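You operate a simulated robot arm through the tools that you are given. There is no shell and no other tool. Be economical: measure what you need, move in short steps, check, and stop when the job is done.

The job below is to be done with a simulated robot arm. You get a single attempt, and the scene is never put back.

TASK
Give the blue cupcake both kinds of sprinkles and put it back.
Fine: pearls and strands from the mill, a full turn or so each; back into its hollow in the purple tray; swing the arm back to LOAD.
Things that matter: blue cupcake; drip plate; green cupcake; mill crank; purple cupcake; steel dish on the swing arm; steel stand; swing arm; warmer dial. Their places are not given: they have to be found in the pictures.

The check looks at the end state, three seconds after you hand in, the way a careful person would. Anything else that was tipped, shoved, dropped, spilled or broken makes it a failure.

THE ROBOT
A 7-joint arm with a two-finger parallel gripper, fixed in place. Base frame: the origin is at the foot of the arm, x ahead of it, y to its left, z up. Readings come in cm, degrees, newtons and seconds.
Its first joint turns from -166.0 to 166.0 degrees. Payload 4.4 kg.
The tool frame sits at the grasp point between the pads (the TCP): z along the fingers, y along the line on which they close. The tips reach 2.3 cm beyond it. The gripper opens to 9.4 cm. The fingers are 3.8 cm wide and 1 cm thick; the gripper's body (5.4 by 9.6 cm) begins 3.9 cm behind the TCP.
Orientation is that of the tool frame in the base frame, as a unit quaternion [x, y, z, w]. With the fingers straight down and closing along the base's y, the tool's x points along the base's -x, its y along +y and its z along -z.

THE INTERFACE
- The arm moves only by the tool play_rows. Its argument "rows" is a list of rows, each an object of numbers (a shift or turn left out is 0, a gripper value left out holds the last): "tx", "ty", "tz": the shift along the tool's x, y, z in cm; "ax", "ay", "az": the turn, a rotation vector about the tool's x, y, z in degrees. In form: [{"tx": .., "ty": .., "tz": .., "ax": .., "ay": .., "az": ..}, ...]. A call has 1 to 20 rows; each row is the pose to reach, as a shift and turn from the pose commanded when the call began, along the tool's axes at that moment. "hand" is the finger opening in cm, from 0 to 9.4, set as the call begins (left out, the last holds). Rows are played at 5 a second. More than 5 cm and 8.6 degrees between two rows, or a gripper value outside its range, and nothing of the call is played. A pose out of reach is approached as far as the arm can. The call stops where the force on the tool passes 50 N (or 10 N more than at its start, if that is more) or the arm is blocked; 0.2 s more then pass. Each finger travels about 7.2 cm/s and halts on what it meets, pressing with about 33 N; the grip force reading is that of the motor and also rises with nothing between the fingers. The clock runs only during rows and for 0.2 s after the last one: add rows that repeat a pose to give the fingers time. It gives the time, the measured TCP pose, the force on the tool (base axes), the opening and the grip force at its end, in the units of the frame above (readings bear some noise), with the torque about the TCP (base axes, N m) and any sound that the robot's microphone picked up, and new pictures: "views" is both (left out), scene, wrist or none.
- Cameras (640 x 400 px; columns grow to the right, rows downward): "scene" is fixed at [40.1, -64.96, 139.06]; the picture's right is [0.61, -0.79, 0.00], its down [-0.30, -0.23, -0.93] and it looks along [0.73, 0.57, -0.38] (base axes); focal length 317 px, centre (320, 200). "wrist" rides on the gripper at [8.6, 1.6, -7.4] in the tool frame; the picture's right is [-0.18, 0.98, 0.00], its down [-0.58, -0.11, -0.81] and it looks along [-0.79, -0.15, 0.59] (tool axes); focal length 243 px, centre (320, 200).
- locate(camera, pixels): for up to 12 pixels [column, row] of the newest picture of that camera ("zoom" is the newest enlarged one), the place [x, y, z] in the base frame of the surface seen there, good to about 0.3 cm. No time passes.
- enlarge(camera, box): a new picture of the part [left, top, right, bottom] of that camera's present view, enlarged. No time passes.
- hand_in(): hands the job in; it is judged then, once.

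Go step by step. Measure first, check grasps and placings, and put right what went wrong. The budget is 80 turns and 200 pictures, counting those below and the enlarged ones. Unless the task says otherwise, let go and move clear before handing in, and close with one line.

The tools are called after "Request:" as name(argument=value, ...) on one line, values as JSON. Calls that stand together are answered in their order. play_rows: Moves the arm, as the interface text tells. Its arguments: {"type":"object","properties":{"rows":{"type":"array","items":{"type":"object","properties":{"tx":{"type":"number"},"ty":{"type":"number"},"tz":{"type":"number"},"ax":{"type":"number"},"ay":{"type":"number"},"az":{"type":"number"}}}},"hand":{"type":"number"},"views":{"type":"string","enum":["both","scene","wrist","none"]}},"required":["rows"]} The other tools are called the same way: locate (camera, pixels) gives the place of the surface under pixels of a picture; enlarge (camera, box) takes an enlarged picture of a part of a camera's view; hand_in () hands the job in.

At the start:

```text
clock: 0.0
position: [73.04, -16.23, 121.2]
orientation: [0.0, 1.0, 0.0, 0.0]
force: [0.2, 0.6, -0.3]
torque: [0.01, 0.01, 0.03]
width: 9.41
grasp_force: 0.0
```

scene: 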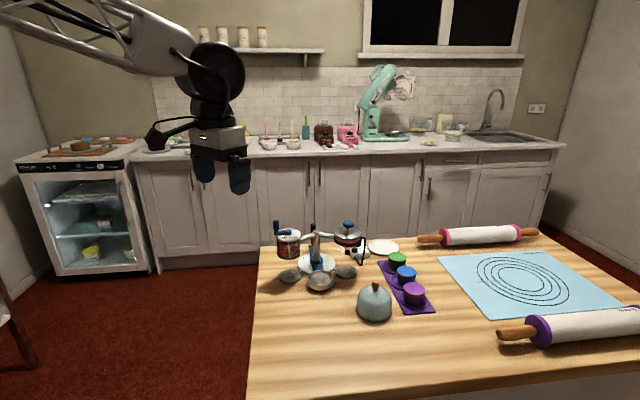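
wrist: 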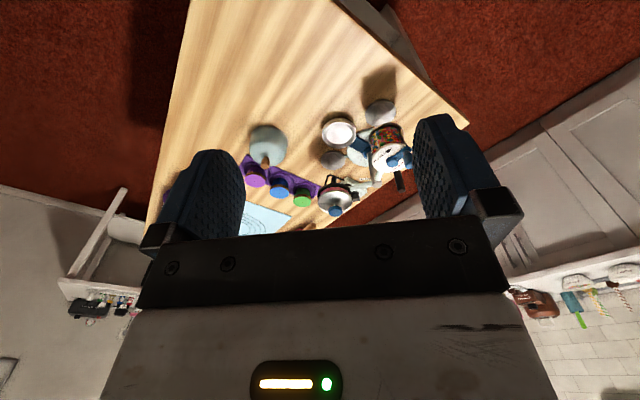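

The table with the tray, a stand and mills is around pixels (270-450, 220-320). I'll enlarge that area.

Request:
enlarge(camera="scene", box=[260, 210, 450, 329])

Request:
enlarge(camera="wrist", box=[230, 80, 430, 220])

Request:
locate(camera="scene", pixels=[[397, 257], [405, 271], [415, 288], [405, 284], [320, 280], [289, 276], [345, 272], [382, 247], [316, 262], [288, 236], [347, 225], [300, 340]])

```text
3.36 times, centred on (355, 270) of scene
```

zoom: 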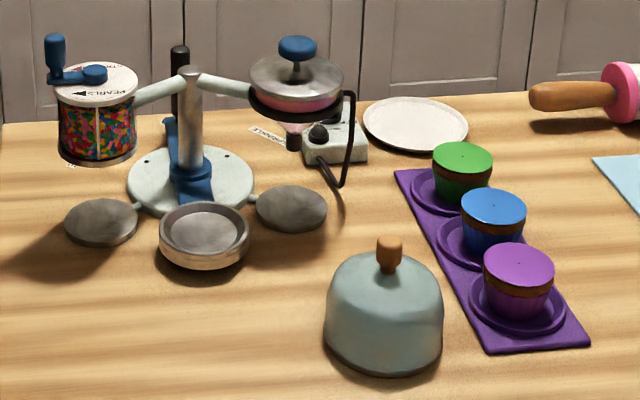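

```text
2.86 times, centred on (330, 150) of wrist
```

zoom: 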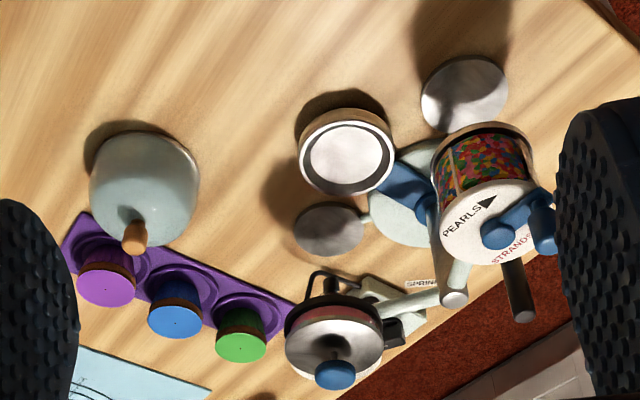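

```text
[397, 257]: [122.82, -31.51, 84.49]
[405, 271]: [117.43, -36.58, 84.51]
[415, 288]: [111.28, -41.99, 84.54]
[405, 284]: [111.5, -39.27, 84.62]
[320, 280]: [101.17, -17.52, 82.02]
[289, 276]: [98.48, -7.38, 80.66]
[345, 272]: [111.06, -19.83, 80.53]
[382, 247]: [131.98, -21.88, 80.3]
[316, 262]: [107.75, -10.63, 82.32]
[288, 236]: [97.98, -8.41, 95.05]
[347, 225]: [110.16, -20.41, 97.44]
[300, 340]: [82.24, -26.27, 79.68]
```

The work surface is at z≈79.7. The stand is near (107,-11) and the blue cupcake near (117,-36). I'll move closer for a better view, staying high.

Request:
play_rows(rows=[{"tx": -4, "ty": 1, "tz": 1}, {"tx": -8, "ty": 3, "tz": 3}, {"tx": -11, "ty": 5, "tz": 5}, {"tx": -11, "ty": 5, "tz": 5}], views="both")

Request:
enlarge(camera="wrist", box=[200, 50, 440, 200])

Request:
enlarge(camera="scene", box=[265, 215, 375, 295])

```text
clock: 1.0
position: [83.79, -11.16, 116.17]
orientation: [0.0, 1.0, 0.0, 0.0]
force: [0.4, 0.1, -0.1]
torque: [0.05, 0.03, 0.0]
width: 9.41
grasp_force: 0.0
```

scene: 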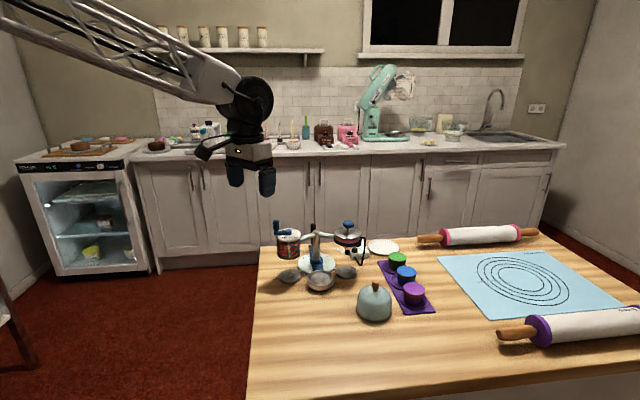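
wrist: 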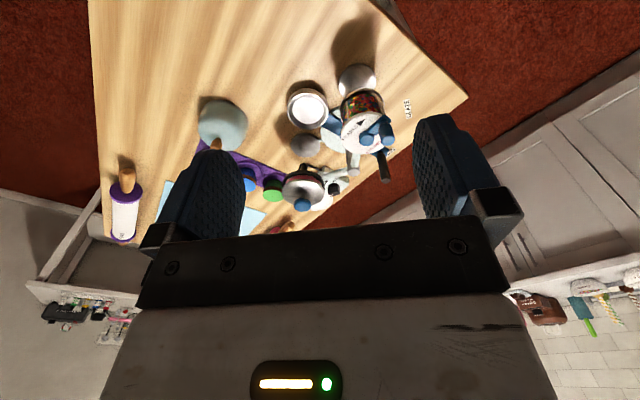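

```text
2.67 times, centred on (320, 125) of wrist
```

zoom: 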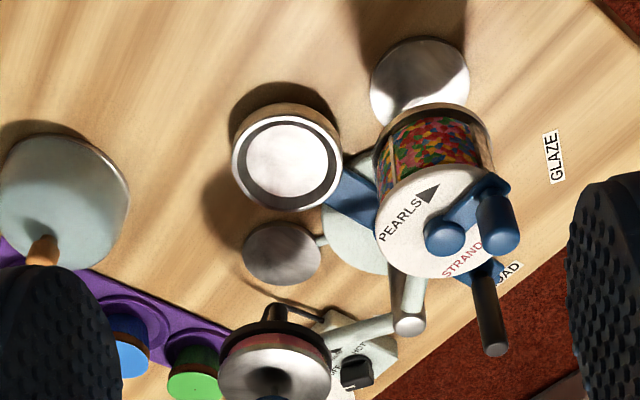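

```text
5.00 times, centred on (320, 255) of scene
```

zoom: 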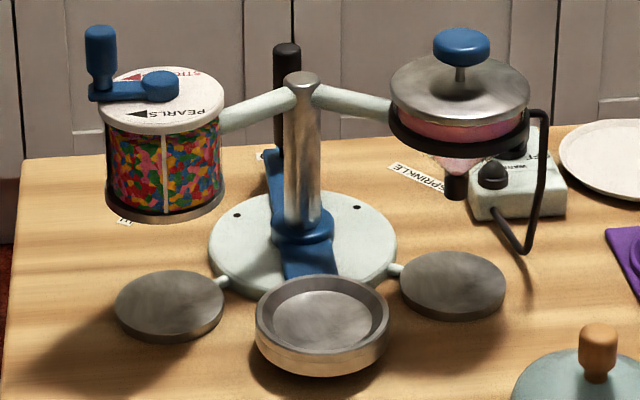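

The labels LOAD, SPRINKLE and GLAZE are on the table, and the swing arm's tail (black post) is at LOAD now. The mill has PEARLS and STRANDS arrows. I'll measure the key parts on the last zoom.

Request:
locate(camera="zoom", pixels=[[101, 35], [160, 85], [168, 102], [200, 108], [302, 80], [287, 48], [320, 315], [275, 335], [380, 320], [168, 305], [452, 280], [418, 178]])

Request:
enlarge(camera="wrist", box=[320, 60, 420, 190])

```text
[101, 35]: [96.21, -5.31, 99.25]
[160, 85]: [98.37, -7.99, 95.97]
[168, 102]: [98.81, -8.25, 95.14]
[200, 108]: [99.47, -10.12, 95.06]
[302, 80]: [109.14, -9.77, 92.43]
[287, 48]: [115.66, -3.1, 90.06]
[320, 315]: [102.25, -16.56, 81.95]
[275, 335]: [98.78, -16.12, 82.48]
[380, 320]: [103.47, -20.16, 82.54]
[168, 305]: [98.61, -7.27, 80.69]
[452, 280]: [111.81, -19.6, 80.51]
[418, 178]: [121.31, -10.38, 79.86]
```

```text
3.08 times, centred on (370, 125) of wrist
```

zoom: 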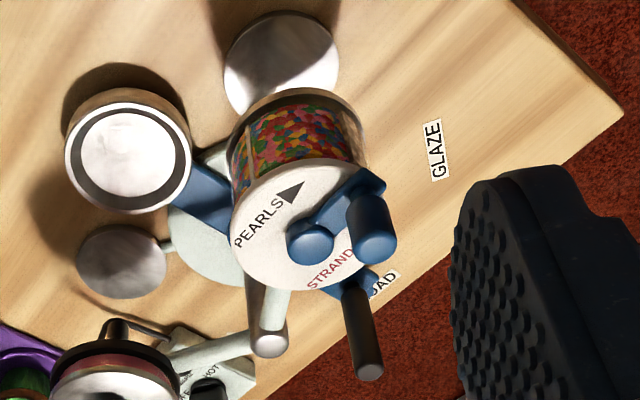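

Mill axis is near (98.7,-7.4), with the crank peg top at (96.2,-5.3,99.3). The pole is at about (109.4,-9.5), and the tail post is at (115.9,-2.9), top z≈90. I'll go above the blue cupcake, turned to close across the tray, which also tests reach.

Request:
play_rows(rows=[{"tx": -3, "ty": -2.5, "az": -4}, {"tx": -6, "ty": -5, "az": -8}, {"tx": -9, "ty": -7.5, "az": -12}, {"tx": -12, "ty": -10, "az": -16}, {"tx": -15, "ty": -12.5, "az": -20}, {"tx": -18, "ty": -15, "az": -24}, {"tx": -21, "ty": -17.5, "tz": 1, "az": -28}, {"tx": -24, "ty": -20, "tz": 3, "az": -32}, {"tx": -27, "ty": -22, "tz": 5, "az": -36}, {"tx": -30, "ty": -24, "tz": 7, "az": -40}, {"tx": -33.6, "ty": -25.5, "tz": 10, "az": -42}, {"tx": -33.6, "ty": -25.5, "tz": 13, "az": -42}, {"tx": -33.6, "ty": -25.5, "tz": 13, "az": -42}])

```text
clock: 3.8
position: [117.64, -36.86, 103.28]
orientation: [-0.359, 0.934, 0.0, -0.001]
force: [0.6, 0.4, 0.0]
torque: [0.01, 0.0, 0.05]
width: 9.39
grasp_force: 0.1
```

scene: 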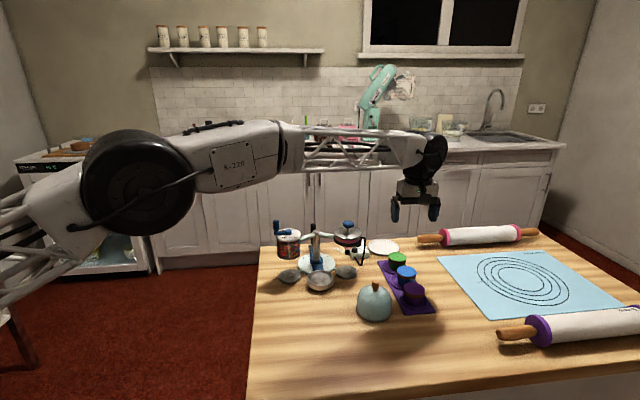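
wrist: 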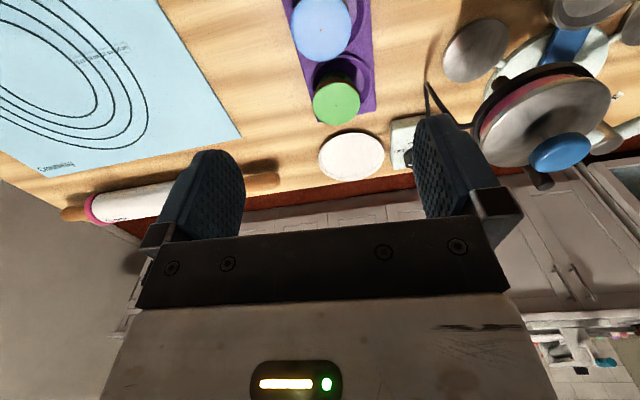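

Reach is fine. The blue cupcake is seen at wrist (320,28) and green at (336,103). I'll measure the rims precisely.

Request:
locate(camera="wrist", pixels=[[320, 28], [292, 28], [351, 28], [320, 58], [336, 103], [315, 103], [359, 103], [336, 122], [480, 50], [350, 155], [405, 135], [545, 85]])

Request:
enlarge(camera="scene", box=[370, 240, 450, 320])

Request:
enlarge(camera="wrist", box=[270, 0, 400, 130])

```text
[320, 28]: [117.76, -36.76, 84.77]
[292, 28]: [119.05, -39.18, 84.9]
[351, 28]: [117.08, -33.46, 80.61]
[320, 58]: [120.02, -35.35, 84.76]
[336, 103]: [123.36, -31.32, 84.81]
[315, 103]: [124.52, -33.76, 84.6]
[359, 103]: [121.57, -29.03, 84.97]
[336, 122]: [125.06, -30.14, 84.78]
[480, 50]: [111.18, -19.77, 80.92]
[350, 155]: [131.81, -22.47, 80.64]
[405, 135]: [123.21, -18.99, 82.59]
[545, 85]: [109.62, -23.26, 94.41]
```

```text
5.00 times, centred on (410, 280) of scene
```

zoom: 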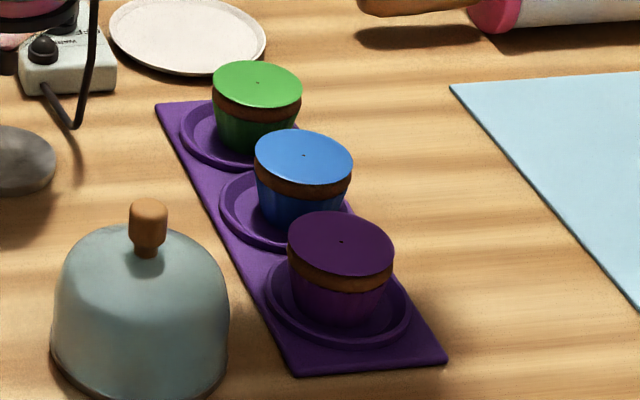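

```text
3.08 times, centred on (335, 65) of wrist
```

zoom: 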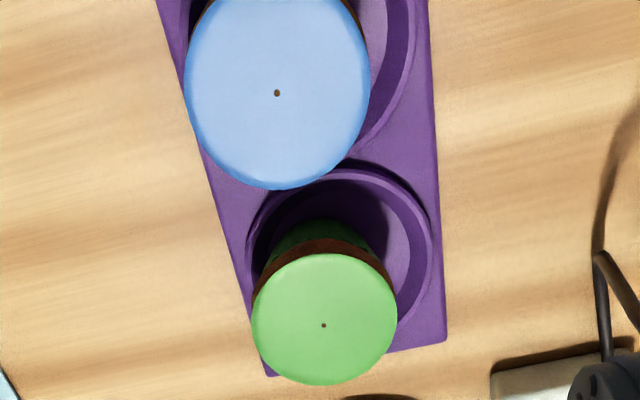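

The blue centre dot is at about (117.9,-36.6), top z 84.8, width ≈5.2. I'll descend with a 7.6 cm opening to TCP z 84.0 and look before gripping.

Request:
play_rows(rows=[{"tx": -0.2, "tz": 4.5}, {"tx": -0.24, "tz": 9}, {"tx": -0.24, "tz": 13}, {"tx": -0.24, "tz": 16}, {"tx": -0.24, "tz": 18}, {"tx": -0.24, "tz": 19.2}, {"tx": -0.24, "tz": 19.2}], hand=7.6)

Request:
enlarge(camera="scene", box=[370, 220, 450, 320])

```text
clock: 5.4
position: [117.74, -36.7, 84.17]
orientation: [-0.358, 0.934, 0.0, 0.0]
force: [0.1, 0.9, 0.4]
torque: [0.01, -0.03, 0.03]
width: 7.62
grasp_force: 0.1
```

scene: 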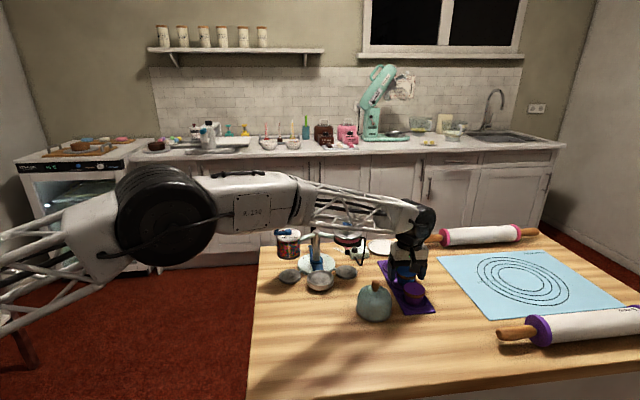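
wrist: 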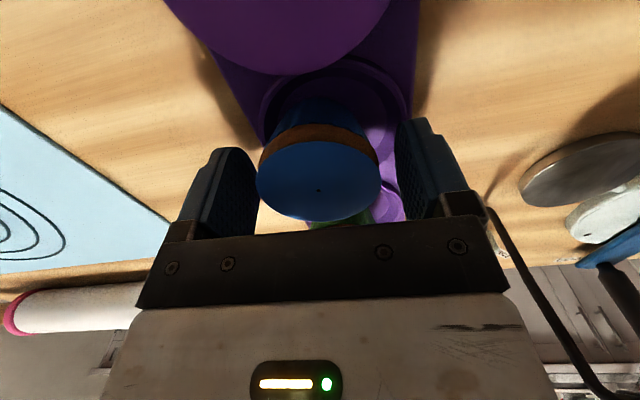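

```text
4.00 times, centred on (410, 270) of scene
```

zoom: 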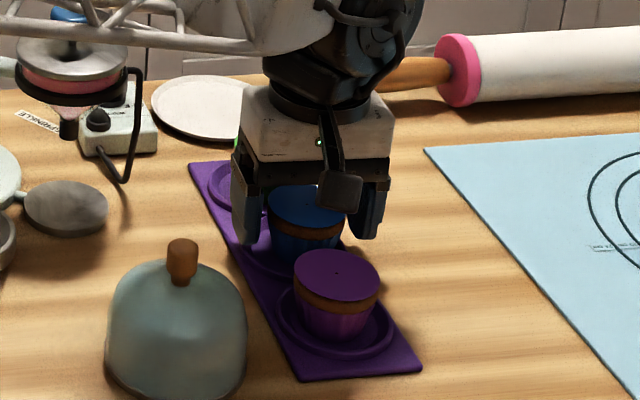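

The cupcake is centred between the fingers at wrist (318,185). Closing gently.

Request:
play_rows(rows=[{"tz": 0}, {"tz": 0}, {"tz": 0}, {"tz": 0}], hand=4.6, views="wrist")

```text
clock: 6.4
position: [117.71, -36.66, 84.08]
orientation: [-0.358, 0.934, 0.0, 0.0]
force: [0.4, 0.4, -0.4]
torque: [0.02, 0.02, -0.03]
width: 5.45
grasp_force: 33.4
```

wrist: 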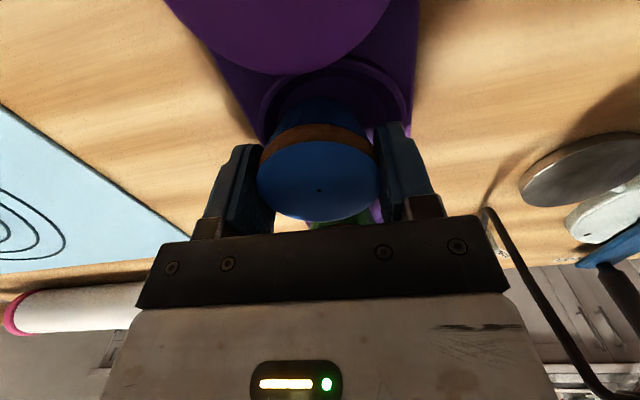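

Grip holds at 5.45 cm, 33 N. I'll lift straight up 18 cm, then move to a viewing spot in front of the stand while turning back to about -3° yaw.

Request:
play_rows(rows=[{"tz": -2}, {"tz": -5}, {"tz": -9}, {"tz": -13}, {"tz": -17}, {"tz": -18, "tx": 1.3, "ty": 2.7, "az": 5}, {"tz": -18, "tx": 2.6, "ty": 5.4, "az": 10}, {"tz": -18, "tx": 3.9, "ty": 8.1, "az": 15}, {"tz": -18, "tx": 5.2, "ty": 10.8, "az": 20}, {"tz": -18, "tx": 6.5, "ty": 13.5, "az": 25}, {"tz": -18, "tx": 7.8, "ty": 16.2, "az": 30}, {"tz": -18, "tx": 9.1, "ty": 18.9, "az": 35}, {"tz": -18, "tx": 10.4, "ty": 21.6, "az": 40}, {"tz": -18, "tx": 11.7, "ty": 24.5, "az": 43}, {"tz": -18, "tx": 12.75, "ty": 27.2, "az": 45}, {"tz": -18, "tx": 12.75, "ty": 27.2, "az": 45}])

Request:
enlarge(camera="wrist", box=[240, 0, 640, 250])

Request:
enlarge(camera="scene", box=[265, 215, 375, 295])

```text
clock: 9.8
position: [90.22, -24.86, 101.9]
orientation: [0.027, 1.0, 0.0, 0.0]
force: [-0.6, 0.4, -1.0]
torque: [0.0, 0.0, 0.02]
width: 5.46
grasp_force: 33.2
```

scene: 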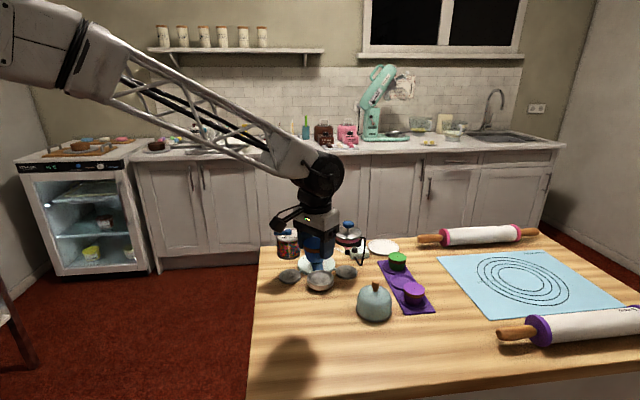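
wrist: 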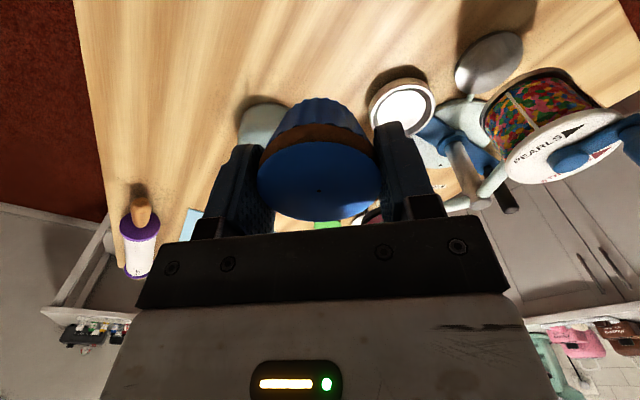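

```text
1.60 times, centred on (440, 125) of wrist
```

zoom: 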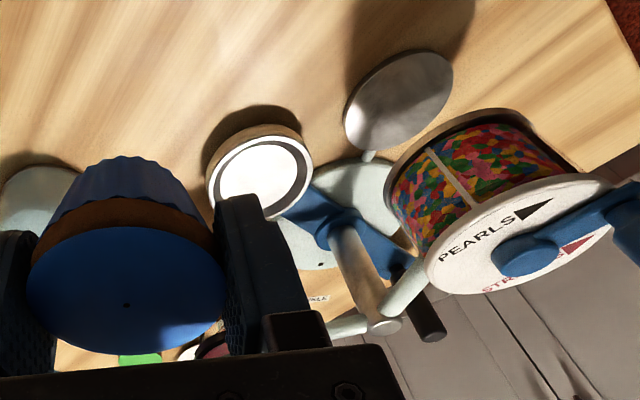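

```text
5.00 times, centred on (320, 255) of scene
```

zoom: 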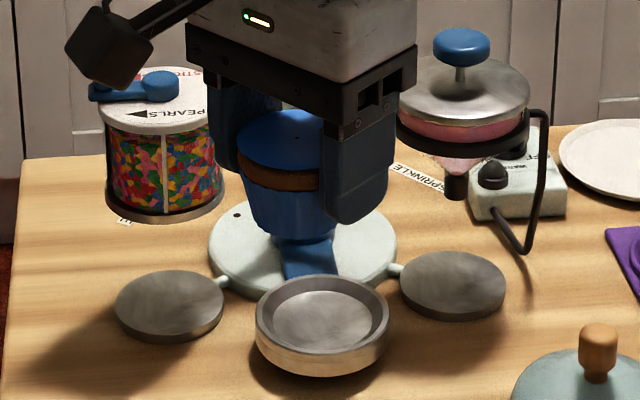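

The cupcake is held cleanly. PEARLS' black arrow runs clockwise seen from above, STRANDS' red one counter-clockwise. Next I'll measure the dish and the clearances.

Request:
locate(camera="zoom", pixels=[[258, 318], [388, 312], [322, 348], [322, 278], [272, 312], [370, 310], [392, 82], [530, 90], [455, 118], [106, 195], [223, 195], [165, 218]])

Request:
locate(camera="wrist", pixels=[[372, 108], [432, 103], [402, 85], [487, 125], [603, 105], [515, 175], [500, 158], [570, 158], [513, 210], [318, 190], [465, 157], [490, 62]])

```text
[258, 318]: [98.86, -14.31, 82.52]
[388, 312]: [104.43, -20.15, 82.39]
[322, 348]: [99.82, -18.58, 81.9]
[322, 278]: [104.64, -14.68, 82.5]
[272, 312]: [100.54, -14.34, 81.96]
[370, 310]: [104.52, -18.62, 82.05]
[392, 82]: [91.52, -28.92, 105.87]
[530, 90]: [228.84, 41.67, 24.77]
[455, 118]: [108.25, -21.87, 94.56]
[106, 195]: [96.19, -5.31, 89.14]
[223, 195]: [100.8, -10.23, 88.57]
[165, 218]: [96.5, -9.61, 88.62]
```

```text
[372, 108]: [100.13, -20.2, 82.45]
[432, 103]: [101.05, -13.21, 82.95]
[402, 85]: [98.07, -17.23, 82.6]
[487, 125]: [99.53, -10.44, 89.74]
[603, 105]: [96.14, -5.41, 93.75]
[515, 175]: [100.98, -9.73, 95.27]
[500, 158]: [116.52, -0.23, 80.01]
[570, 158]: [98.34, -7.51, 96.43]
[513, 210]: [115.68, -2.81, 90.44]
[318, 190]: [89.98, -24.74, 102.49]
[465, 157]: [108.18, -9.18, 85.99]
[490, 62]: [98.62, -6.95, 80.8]
```

Dish centre ≈(101.95,-17.0), inner radius 3.0, floor z≈82; the mill's underside is at 88.6. I'll move over the dish and descend to TCP z≈90, then check clearances.

Request:
play_rows(rows=[{"tx": -3, "ty": 2.2}, {"tx": -6, "ty": 4.4}, {"tx": -9, "ty": 6.6}, {"tx": -11.37, "ty": 8.49}, {"tx": -11.37, "ty": 8.49, "tz": 3}, {"tx": -11.37, "ty": 8.49, "tz": 6}, {"tx": -11.37, "ty": 8.49, "tz": 8}, {"tx": -11.37, "ty": 8.49, "tz": 10}, {"tx": -11.37, "ty": 8.49, "tz": 12}, {"tx": -11.37, "ty": 8.49, "tz": 12}])

Request:
enlarge(camera="scene", box=[265, 215, 375, 295])

Request:
enlarge(camera="wrist", box=[160, 0, 480, 220])

```text
clock: 12.0
position: [101.89, -16.99, 89.88]
orientation: [0.026, 1.0, 0.0, 0.0]
force: [0.7, 0.3, -0.9]
torque: [0.0, 0.0, 0.01]
width: 5.47
grasp_force: 32.8
```

scene: 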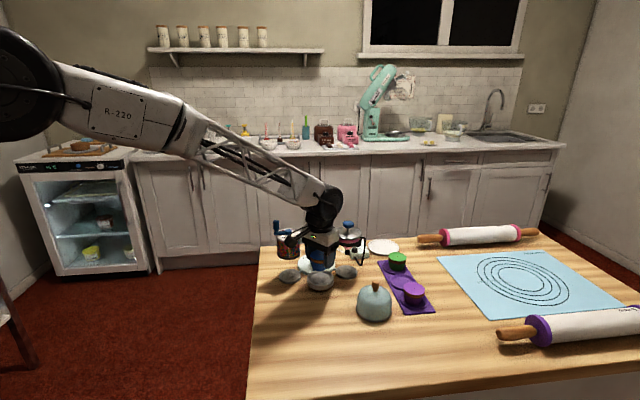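
wrist: 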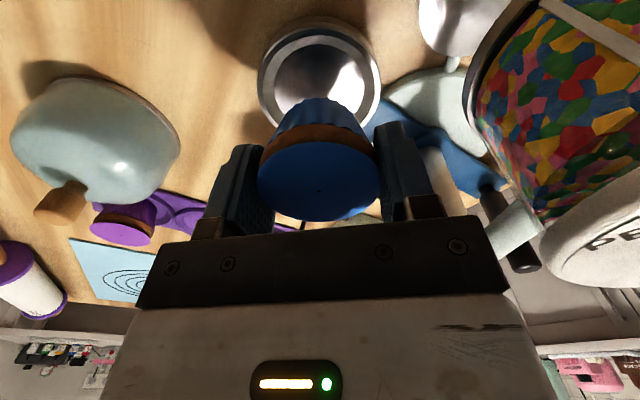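

```text
5.00 times, centred on (320, 255) of scene
```

zoom: 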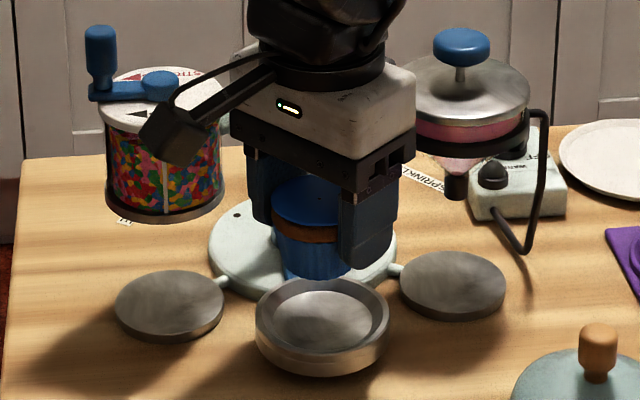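

```text
1.82 times, centred on (320, 110) of wrist
```

zoom: 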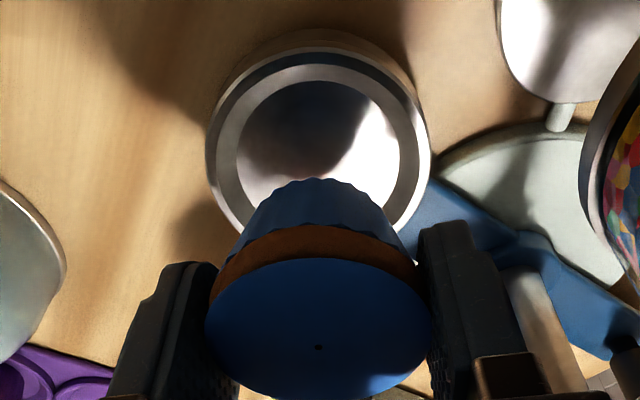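

Lateral alignment looks right, with the dish centred at column ~318 under the cupcake. Lowering to about 86.3.

Request:
play_rows(rows=[{"tz": 1.5}, {"tz": 2.7}, {"tz": 3.3}, {"tz": 3.6}, {"tz": 3.6}])

Request:
enlarge(camera="scene", box=[285, 235, 355, 295])

Request:
enlarge(camera="wrist", box=[200, 0, 440, 220])

```text
clock: 13.2
position: [101.85, -17.05, 86.35]
orientation: [0.026, 1.0, 0.0, 0.0]
force: [-0.1, -0.6, -1.2]
torque: [0.02, 0.0, 0.02]
width: 5.48
grasp_force: 32.5
```

scene: 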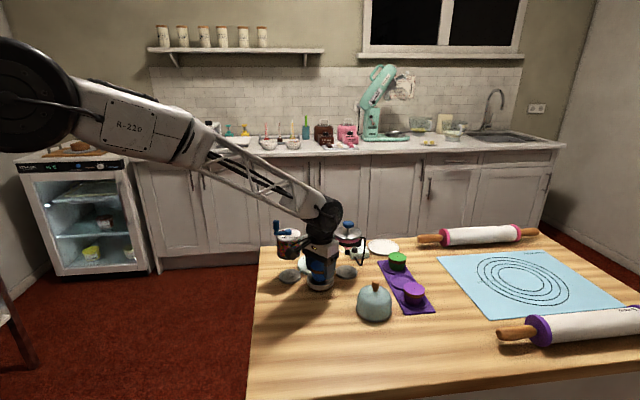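
wrist: 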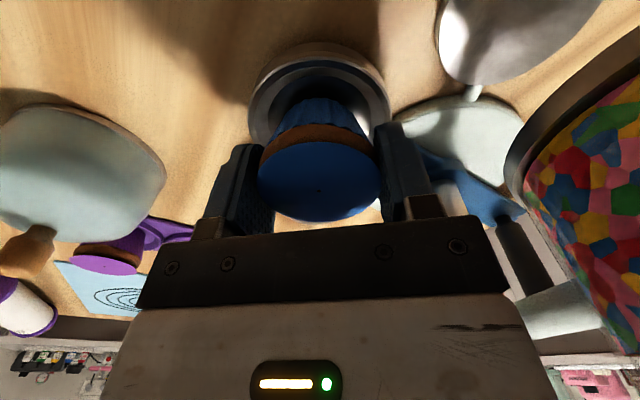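

```text
6.67 times, centred on (320, 265) of scene
```

zoom: 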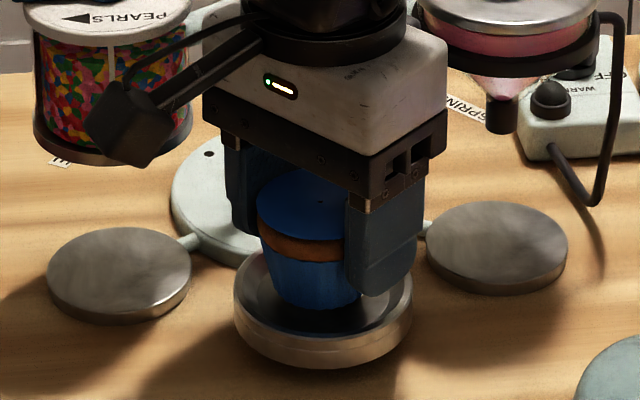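

```text
1.82 times, centred on (320, 110) of wrist
```

zoom: 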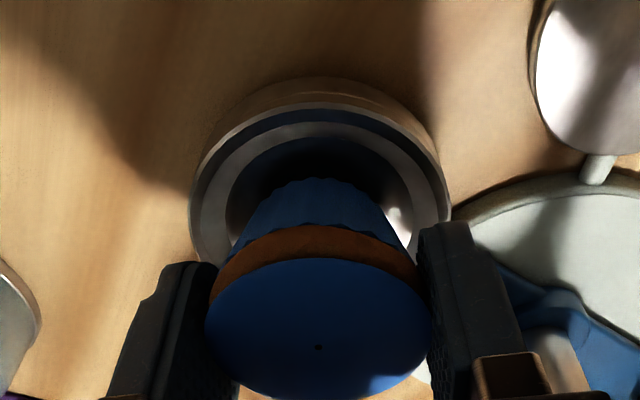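

No contact yet, as Fz only shows the weight. Creeping down.

Request:
play_rows(rows=[{"tz": 0.1}, {"tz": 0.2}, {"tz": 0.3}, {"tz": 0.3}], views="none")

```text
clock: 14.2
position: [101.86, -17.04, 86.2]
orientation: [0.026, 1.0, 0.0, 0.0]
force: [-0.1, -0.4, -0.4]
torque: [0.03, 0.02, 0.03]
width: 5.47
grasp_force: 33.4
```

Request:
play_rows(rows=[{"tz": 0.1}, {"tz": 0.2}, {"tz": 0.3}, {"tz": 0.3}], views="none")

```text
clock: 15.2
position: [101.91, -17.05, 85.75]
orientation: [0.026, 1.0, 0.0, 0.001]
force: [0.2, 0.4, -1.0]
torque: [0.01, 0.02, -0.01]
width: 5.48
grasp_force: 32.7
```

Request:
play_rows(rows=[{"tz": 0.1}, {"tz": 0.2}, {"tz": 0.25}, {"tz": 0.25}], views="scene")

Request:
enlarge(camera="scene", box=[300, 250, 340, 295])

```text
clock: 16.2
position: [101.86, -16.9, 85.59]
orientation: [0.026, 1.0, -0.001, 0.0]
force: [-0.4, 0.1, 0.2]
torque: [-0.01, -0.01, 0.03]
width: 5.44
grasp_force: 32.5
```

scene: 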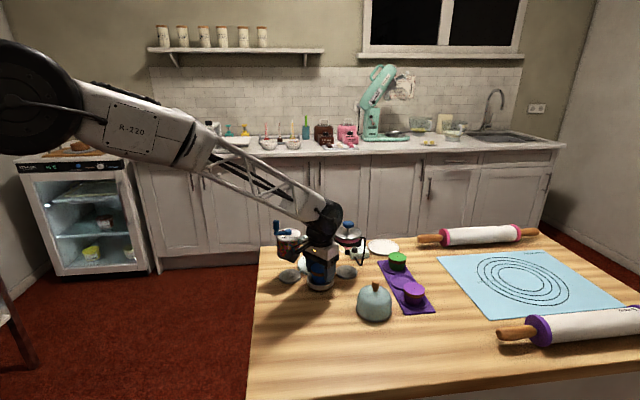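

```text
8.89 times, centred on (320, 272) of scene
```

zoom: 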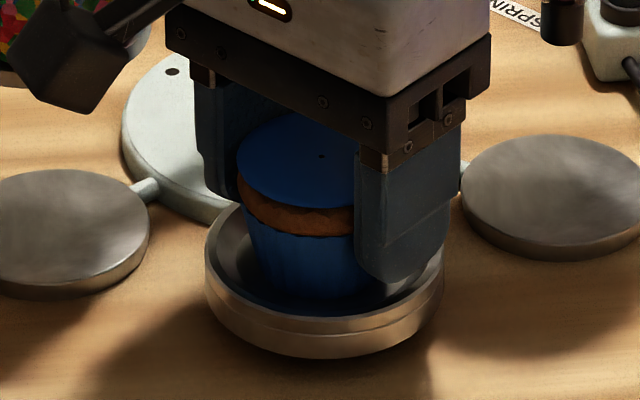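

Nearly seated, with Fz moving to about 0. One more small step.

Request:
play_rows(rows=[{"tz": 0.1}, {"tz": 0.15}, {"tz": 0.15}, {"tz": 0.15}], views="none")

```text
clock: 17.2
position: [101.94, -16.97, 85.59]
orientation: [0.026, 1.0, 0.0, 0.001]
force: [-2.5, -1.8, 21.5]
torque: [-0.08, 0.13, 0.02]
width: 5.46
grasp_force: 32.8
```

Contact (21 N). I'll ease up 0.1 and open to 7 cm.

Request:
play_rows(rows=[{"tz": -0.12}, {"tz": -0.12}], views="none")

Request:
play_rows(rows=[{"tz": 0}, {"tz": 0}, {"tz": 0}], hand=7.2, views="both")

Request:
enlarge(camera="scene", box=[290, 240, 350, 295])

```text
clock: 17.8
position: [101.91, -16.93, 85.55]
orientation: [0.026, 1.0, -0.001, 0.0]
force: [-1.8, -2.7, 19.7]
torque: [-0.08, -0.07, -0.02]
width: 5.48
grasp_force: 33.3
```

```text
clock: 18.6
position: [101.94, -16.95, 85.48]
orientation: [0.026, 1.0, 0.0, 0.0]
force: [-0.3, 0.2, 0.1]
torque: [0.01, -0.01, -0.02]
width: 7.18
grasp_force: 0.0
```

scene: 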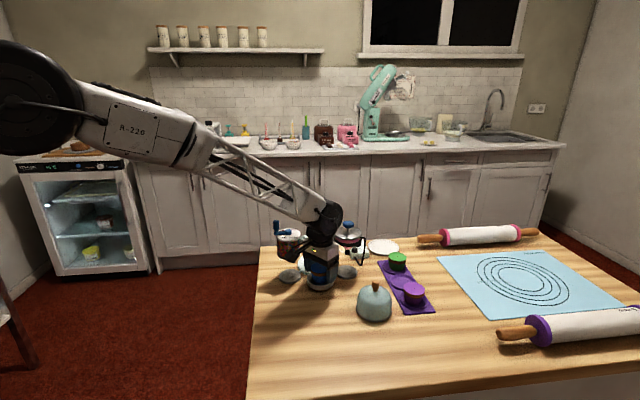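
wrist: 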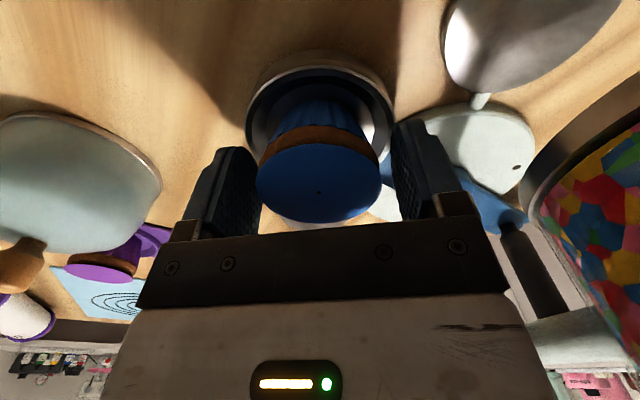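

```text
7.27 times, centred on (320, 268) of scene
```

zoom: 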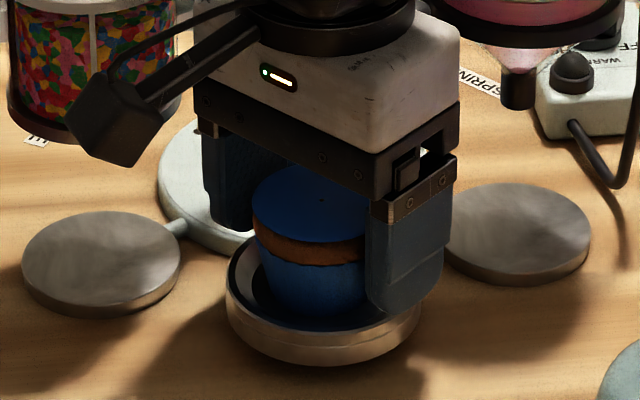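

Released; the cupcake sits upright in the dish. I'll go straight up, then over the tail post (115.9,-2.9) with fingers set to close along the swing tangent.

Request:
play_rows(rows=[{"tz": -2}, {"tz": -6}, {"tz": -10.5}, {"tz": -15}, {"tz": -19}, {"tz": -20.5, "tx": -2, "ty": 2.2, "az": -7}, {"tz": -20.5, "tx": -4, "ty": 4.4, "az": -14}, {"tz": -20.5, "tx": -6, "ty": 6.6, "az": -21}, {"tz": -20.5, "tx": -8, "ty": 8.8, "az": -28}, {"tz": -20.5, "tx": -10, "ty": 11, "az": -35}, {"tz": -20.5, "tx": -12, "ty": 13.2, "az": -42}, {"tz": -20.5, "tx": -13.25, "ty": 14.81, "az": -48}, {"tz": -20.5, "tx": -13.25, "ty": 14.81, "az": -48}], hand=7.2)

Request:
enlarge(camera="scene", box=[265, 200, 375, 295])

Request:
enlarge(camera="wrist", box=[220, 0, 420, 220])

```text
clock: 21.4
position: [116.18, -2.71, 106.02]
orientation: [-0.384, 0.923, 0.0, 0.0]
force: [-0.5, -0.4, -0.2]
torque: [0.02, 0.0, 0.05]
width: 7.21
grasp_force: 0.1
```

scene: 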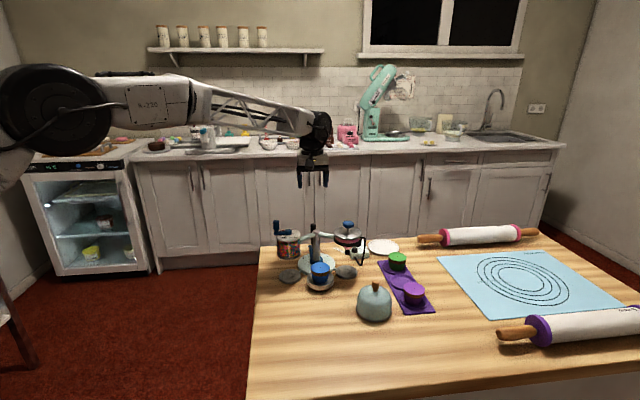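
wrist: 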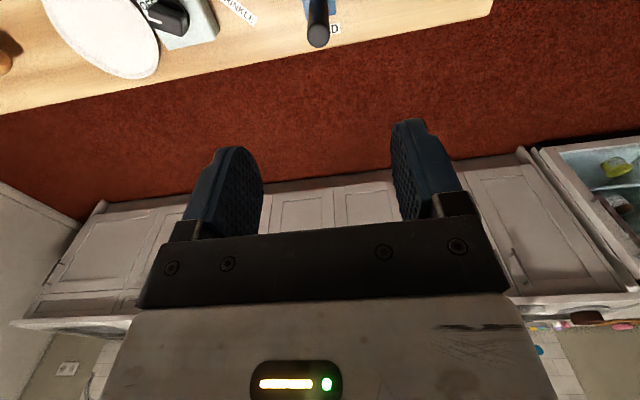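

```text
4.21 times, centred on (320, 248) of scene
```

zoom: 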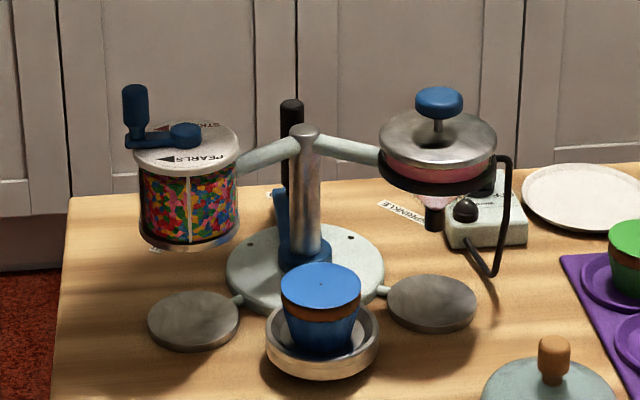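

```text
1.82 times, centred on (320, 110) of wrist
```

zoom: 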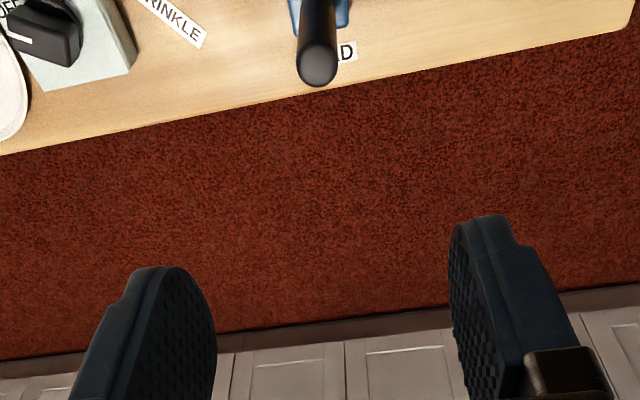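

Request:
locate(camera="wrist", pixels=[[319, 36], [308, 37], [329, 37], [319, 46], [319, 27]])

Request:
locate(camera="scene", pixels=[[315, 230], [312, 225], [317, 255], [320, 269], [316, 248], [287, 223], [296, 231]])

```text
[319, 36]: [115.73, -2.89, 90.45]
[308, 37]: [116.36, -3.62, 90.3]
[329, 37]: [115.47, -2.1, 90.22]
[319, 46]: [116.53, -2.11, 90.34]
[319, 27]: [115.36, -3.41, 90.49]
```

```text
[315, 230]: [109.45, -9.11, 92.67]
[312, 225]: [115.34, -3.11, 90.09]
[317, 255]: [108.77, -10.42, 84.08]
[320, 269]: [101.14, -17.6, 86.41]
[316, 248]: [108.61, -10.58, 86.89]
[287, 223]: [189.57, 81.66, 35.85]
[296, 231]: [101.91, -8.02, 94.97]
```

The post top is at (115.95,-2.8,90.4), about 1.6 cm thick, and the pole is at (109.4,-9.3), radius 9.2. Descending so the tips straddle the top of the post.

Request:
play_rows(rows=[{"tz": 4.5}, {"tz": 9}, {"tz": 12}, {"tz": 14}, {"tz": 15.3}, {"tz": 15.3}], hand=5)

Request:
enlarge(camera="scene", box=[265, 200, 375, 295])

Request:
enlarge(camera="wrist", box=[220, 0, 420, 220])

```text
clock: 22.8
position: [115.93, -2.68, 90.7]
orientation: [-0.383, 0.924, 0.0, 0.0]
force: [-0.7, 0.6, 0.2]
torque: [-0.03, 0.0, -0.02]
width: 4.99
grasp_force: 0.1
```

scene: 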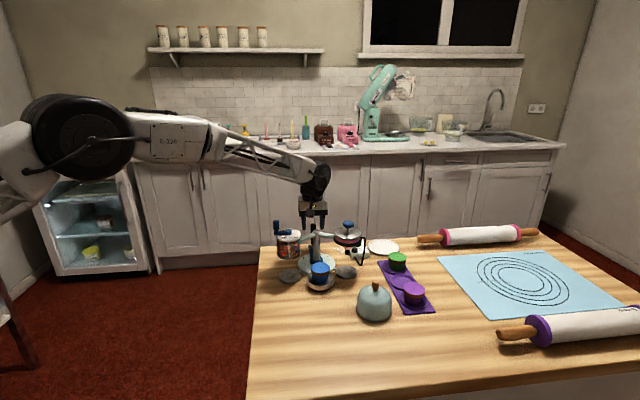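
wrist: 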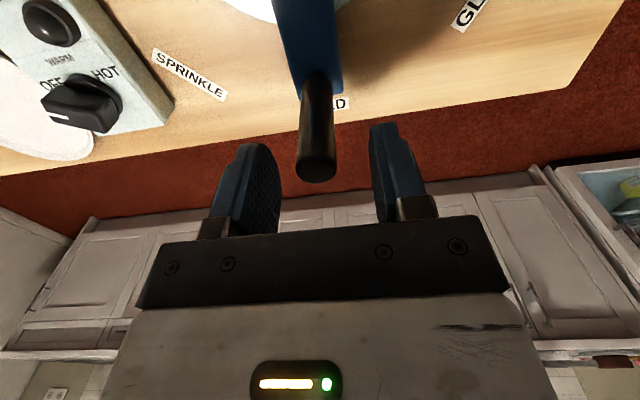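

```text
4.21 times, centred on (320, 248) of scene
```

zoom: 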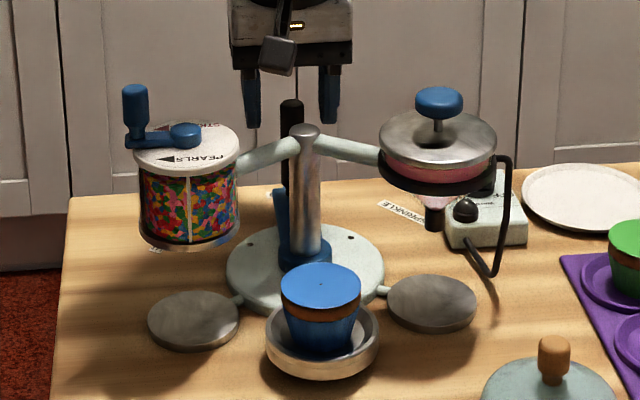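

```text
1.82 times, centred on (320, 110) of wrist
```

zoom: 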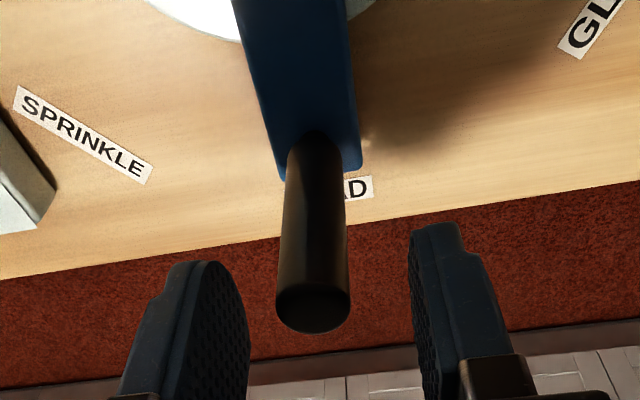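

The post is between the fingers. Closing to a loose cage (2.0), and locating the label centres.

Request:
locate(camera="wrist", pixels=[[190, 74], [163, 58], [221, 96], [338, 103], [468, 12], [316, 170]])

Request:
play_rows(rows=[{"tz": 1}, {"tz": 1}, {"tz": 1}, {"tz": 1}], hand=2.0, views="wrist")

```text
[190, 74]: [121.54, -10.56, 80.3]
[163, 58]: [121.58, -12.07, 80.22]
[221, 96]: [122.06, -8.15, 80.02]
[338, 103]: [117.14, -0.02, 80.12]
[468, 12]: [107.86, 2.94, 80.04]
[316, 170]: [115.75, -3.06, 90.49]
```

```text
clock: 23.8
position: [115.85, -2.82, 89.71]
orientation: [-0.382, 0.924, 0.0, 0.001]
force: [0.6, 0.1, -0.7]
torque: [-0.02, 0.01, -0.02]
width: 2.05
grasp_force: 0.2
```

wrist: 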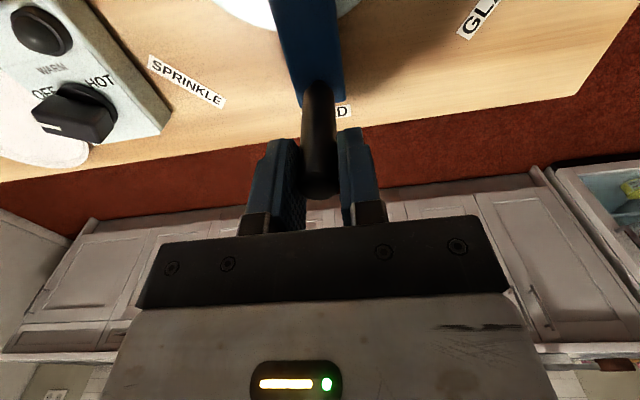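

The post is caged (opening 2.05). I'll swing the tail clockwise 50° about the pole, slowly, with the gripper turning along.

Request:
play_rows(rows=[{"tx": 0.01, "ty": -0.4, "az": 2.5}, {"tx": 0.035, "ty": -0.8, "az": 5}, {"tx": 0.08, "ty": -1.2, "az": 7.5}, {"tx": 0.14, "ty": -1.6, "az": 10}, {"tx": 0.22, "ty": -2.0, "az": 12.5}, {"tx": 0.31, "ty": -2.39, "az": 15}, {"tx": 0.43, "ty": -2.78, "az": 17.5}, {"tx": 0.56, "ty": -3.16, "az": 20}, {"tx": 0.7, "ty": -3.53, "az": 22.5}, {"tx": 0.86, "ty": -3.9, "az": 25}, {"tx": 1.04, "ty": -4.26, "az": 27.5}, {"tx": 1.24, "ty": -4.62, "az": 30}, {"tx": 1.45, "ty": -4.96, "az": 32.5}, {"tx": 1.67, "ty": -5.29, "az": 35}, {"tx": 1.91, "ty": -5.62, "az": 37.5}, {"tx": 2.16, "ty": -5.93, "az": 40}, {"tx": 2.42, "ty": -6.24, "az": 42.5}, {"tx": 2.7, "ty": -6.53, "az": 45}, {"tx": 2.99, "ty": -6.81, "az": 47.5}, {"tx": 3.3, "ty": -7.07, "az": 50}])

Request:
enlarge(camera="scene", box=[265, 200, 375, 295])

Request:
enlarge(camera="wrist", box=[200, 0, 440, 220])

```text
clock: 28.0
position: [118.53, -10.17, 89.82]
orientation: [0.045, 0.999, 0.0, -0.001]
force: [0.8, 0.2, 0.0]
torque: [0.01, 0.01, 0.02]
width: 2.02
grasp_force: 0.4
```

scene: 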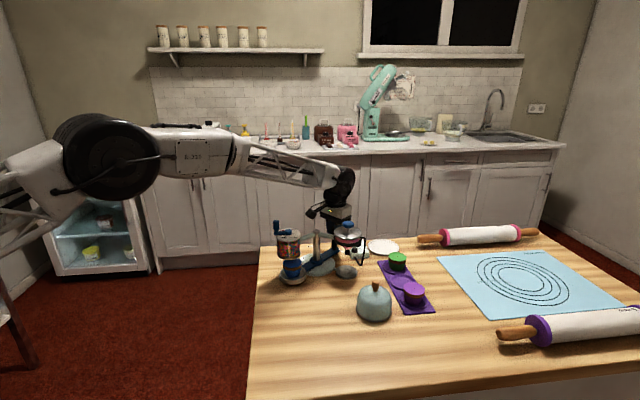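
wrist: 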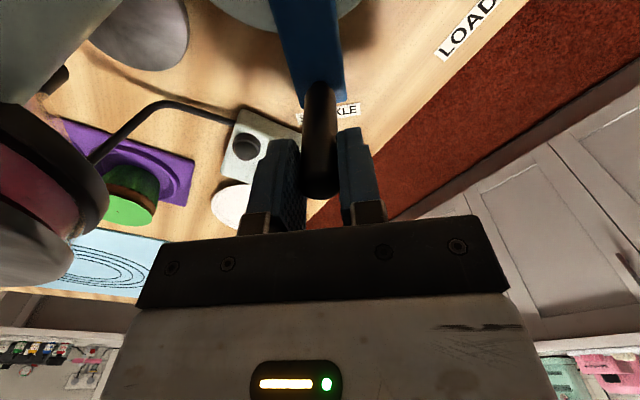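

```text
4.21 times, centred on (320, 248) of scene
```

zoom: 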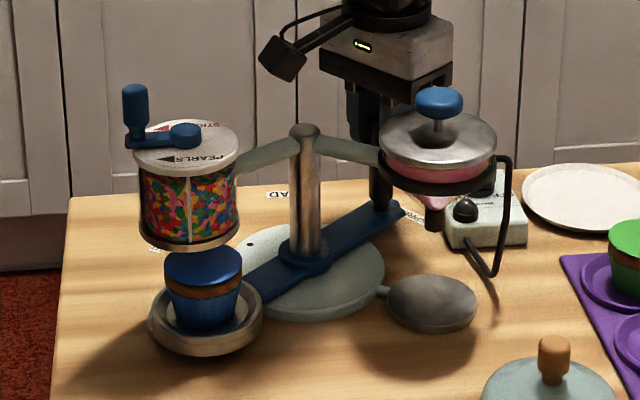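

```text
1.82 times, centred on (320, 110) of wrist
```

zoom: 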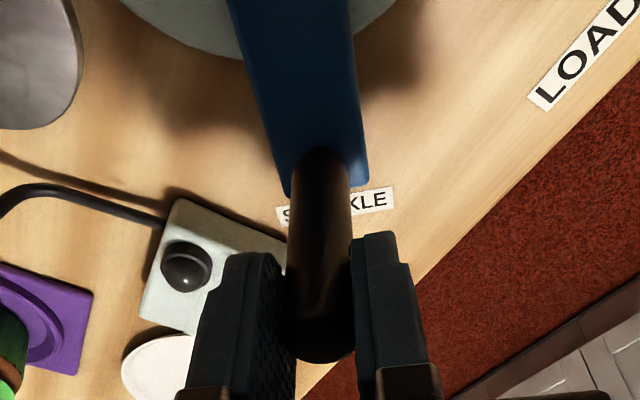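

The dish swung smoothly and is almost under the mill. I'll measure its offset from the mill axis.

Request:
enlarge(camera="scene", box=[270, 225, 335, 290])

Request:
locate(camera="scene", pixels=[[280, 276], [307, 272], [293, 284], [293, 263], [285, 261], [301, 261], [279, 254], [300, 253], [289, 256], [289, 230]])

```text
6.15 times, centred on (302, 258) of scene
```

zoom: 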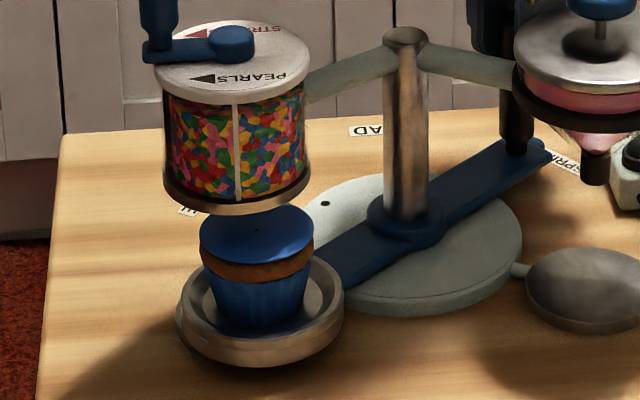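

```text
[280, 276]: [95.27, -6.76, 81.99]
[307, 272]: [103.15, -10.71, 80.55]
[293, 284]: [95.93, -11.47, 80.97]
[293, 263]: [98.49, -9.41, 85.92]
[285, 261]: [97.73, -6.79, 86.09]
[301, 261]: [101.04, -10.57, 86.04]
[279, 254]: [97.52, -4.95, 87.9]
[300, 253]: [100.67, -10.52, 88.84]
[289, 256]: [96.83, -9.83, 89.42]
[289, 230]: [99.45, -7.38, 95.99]
```

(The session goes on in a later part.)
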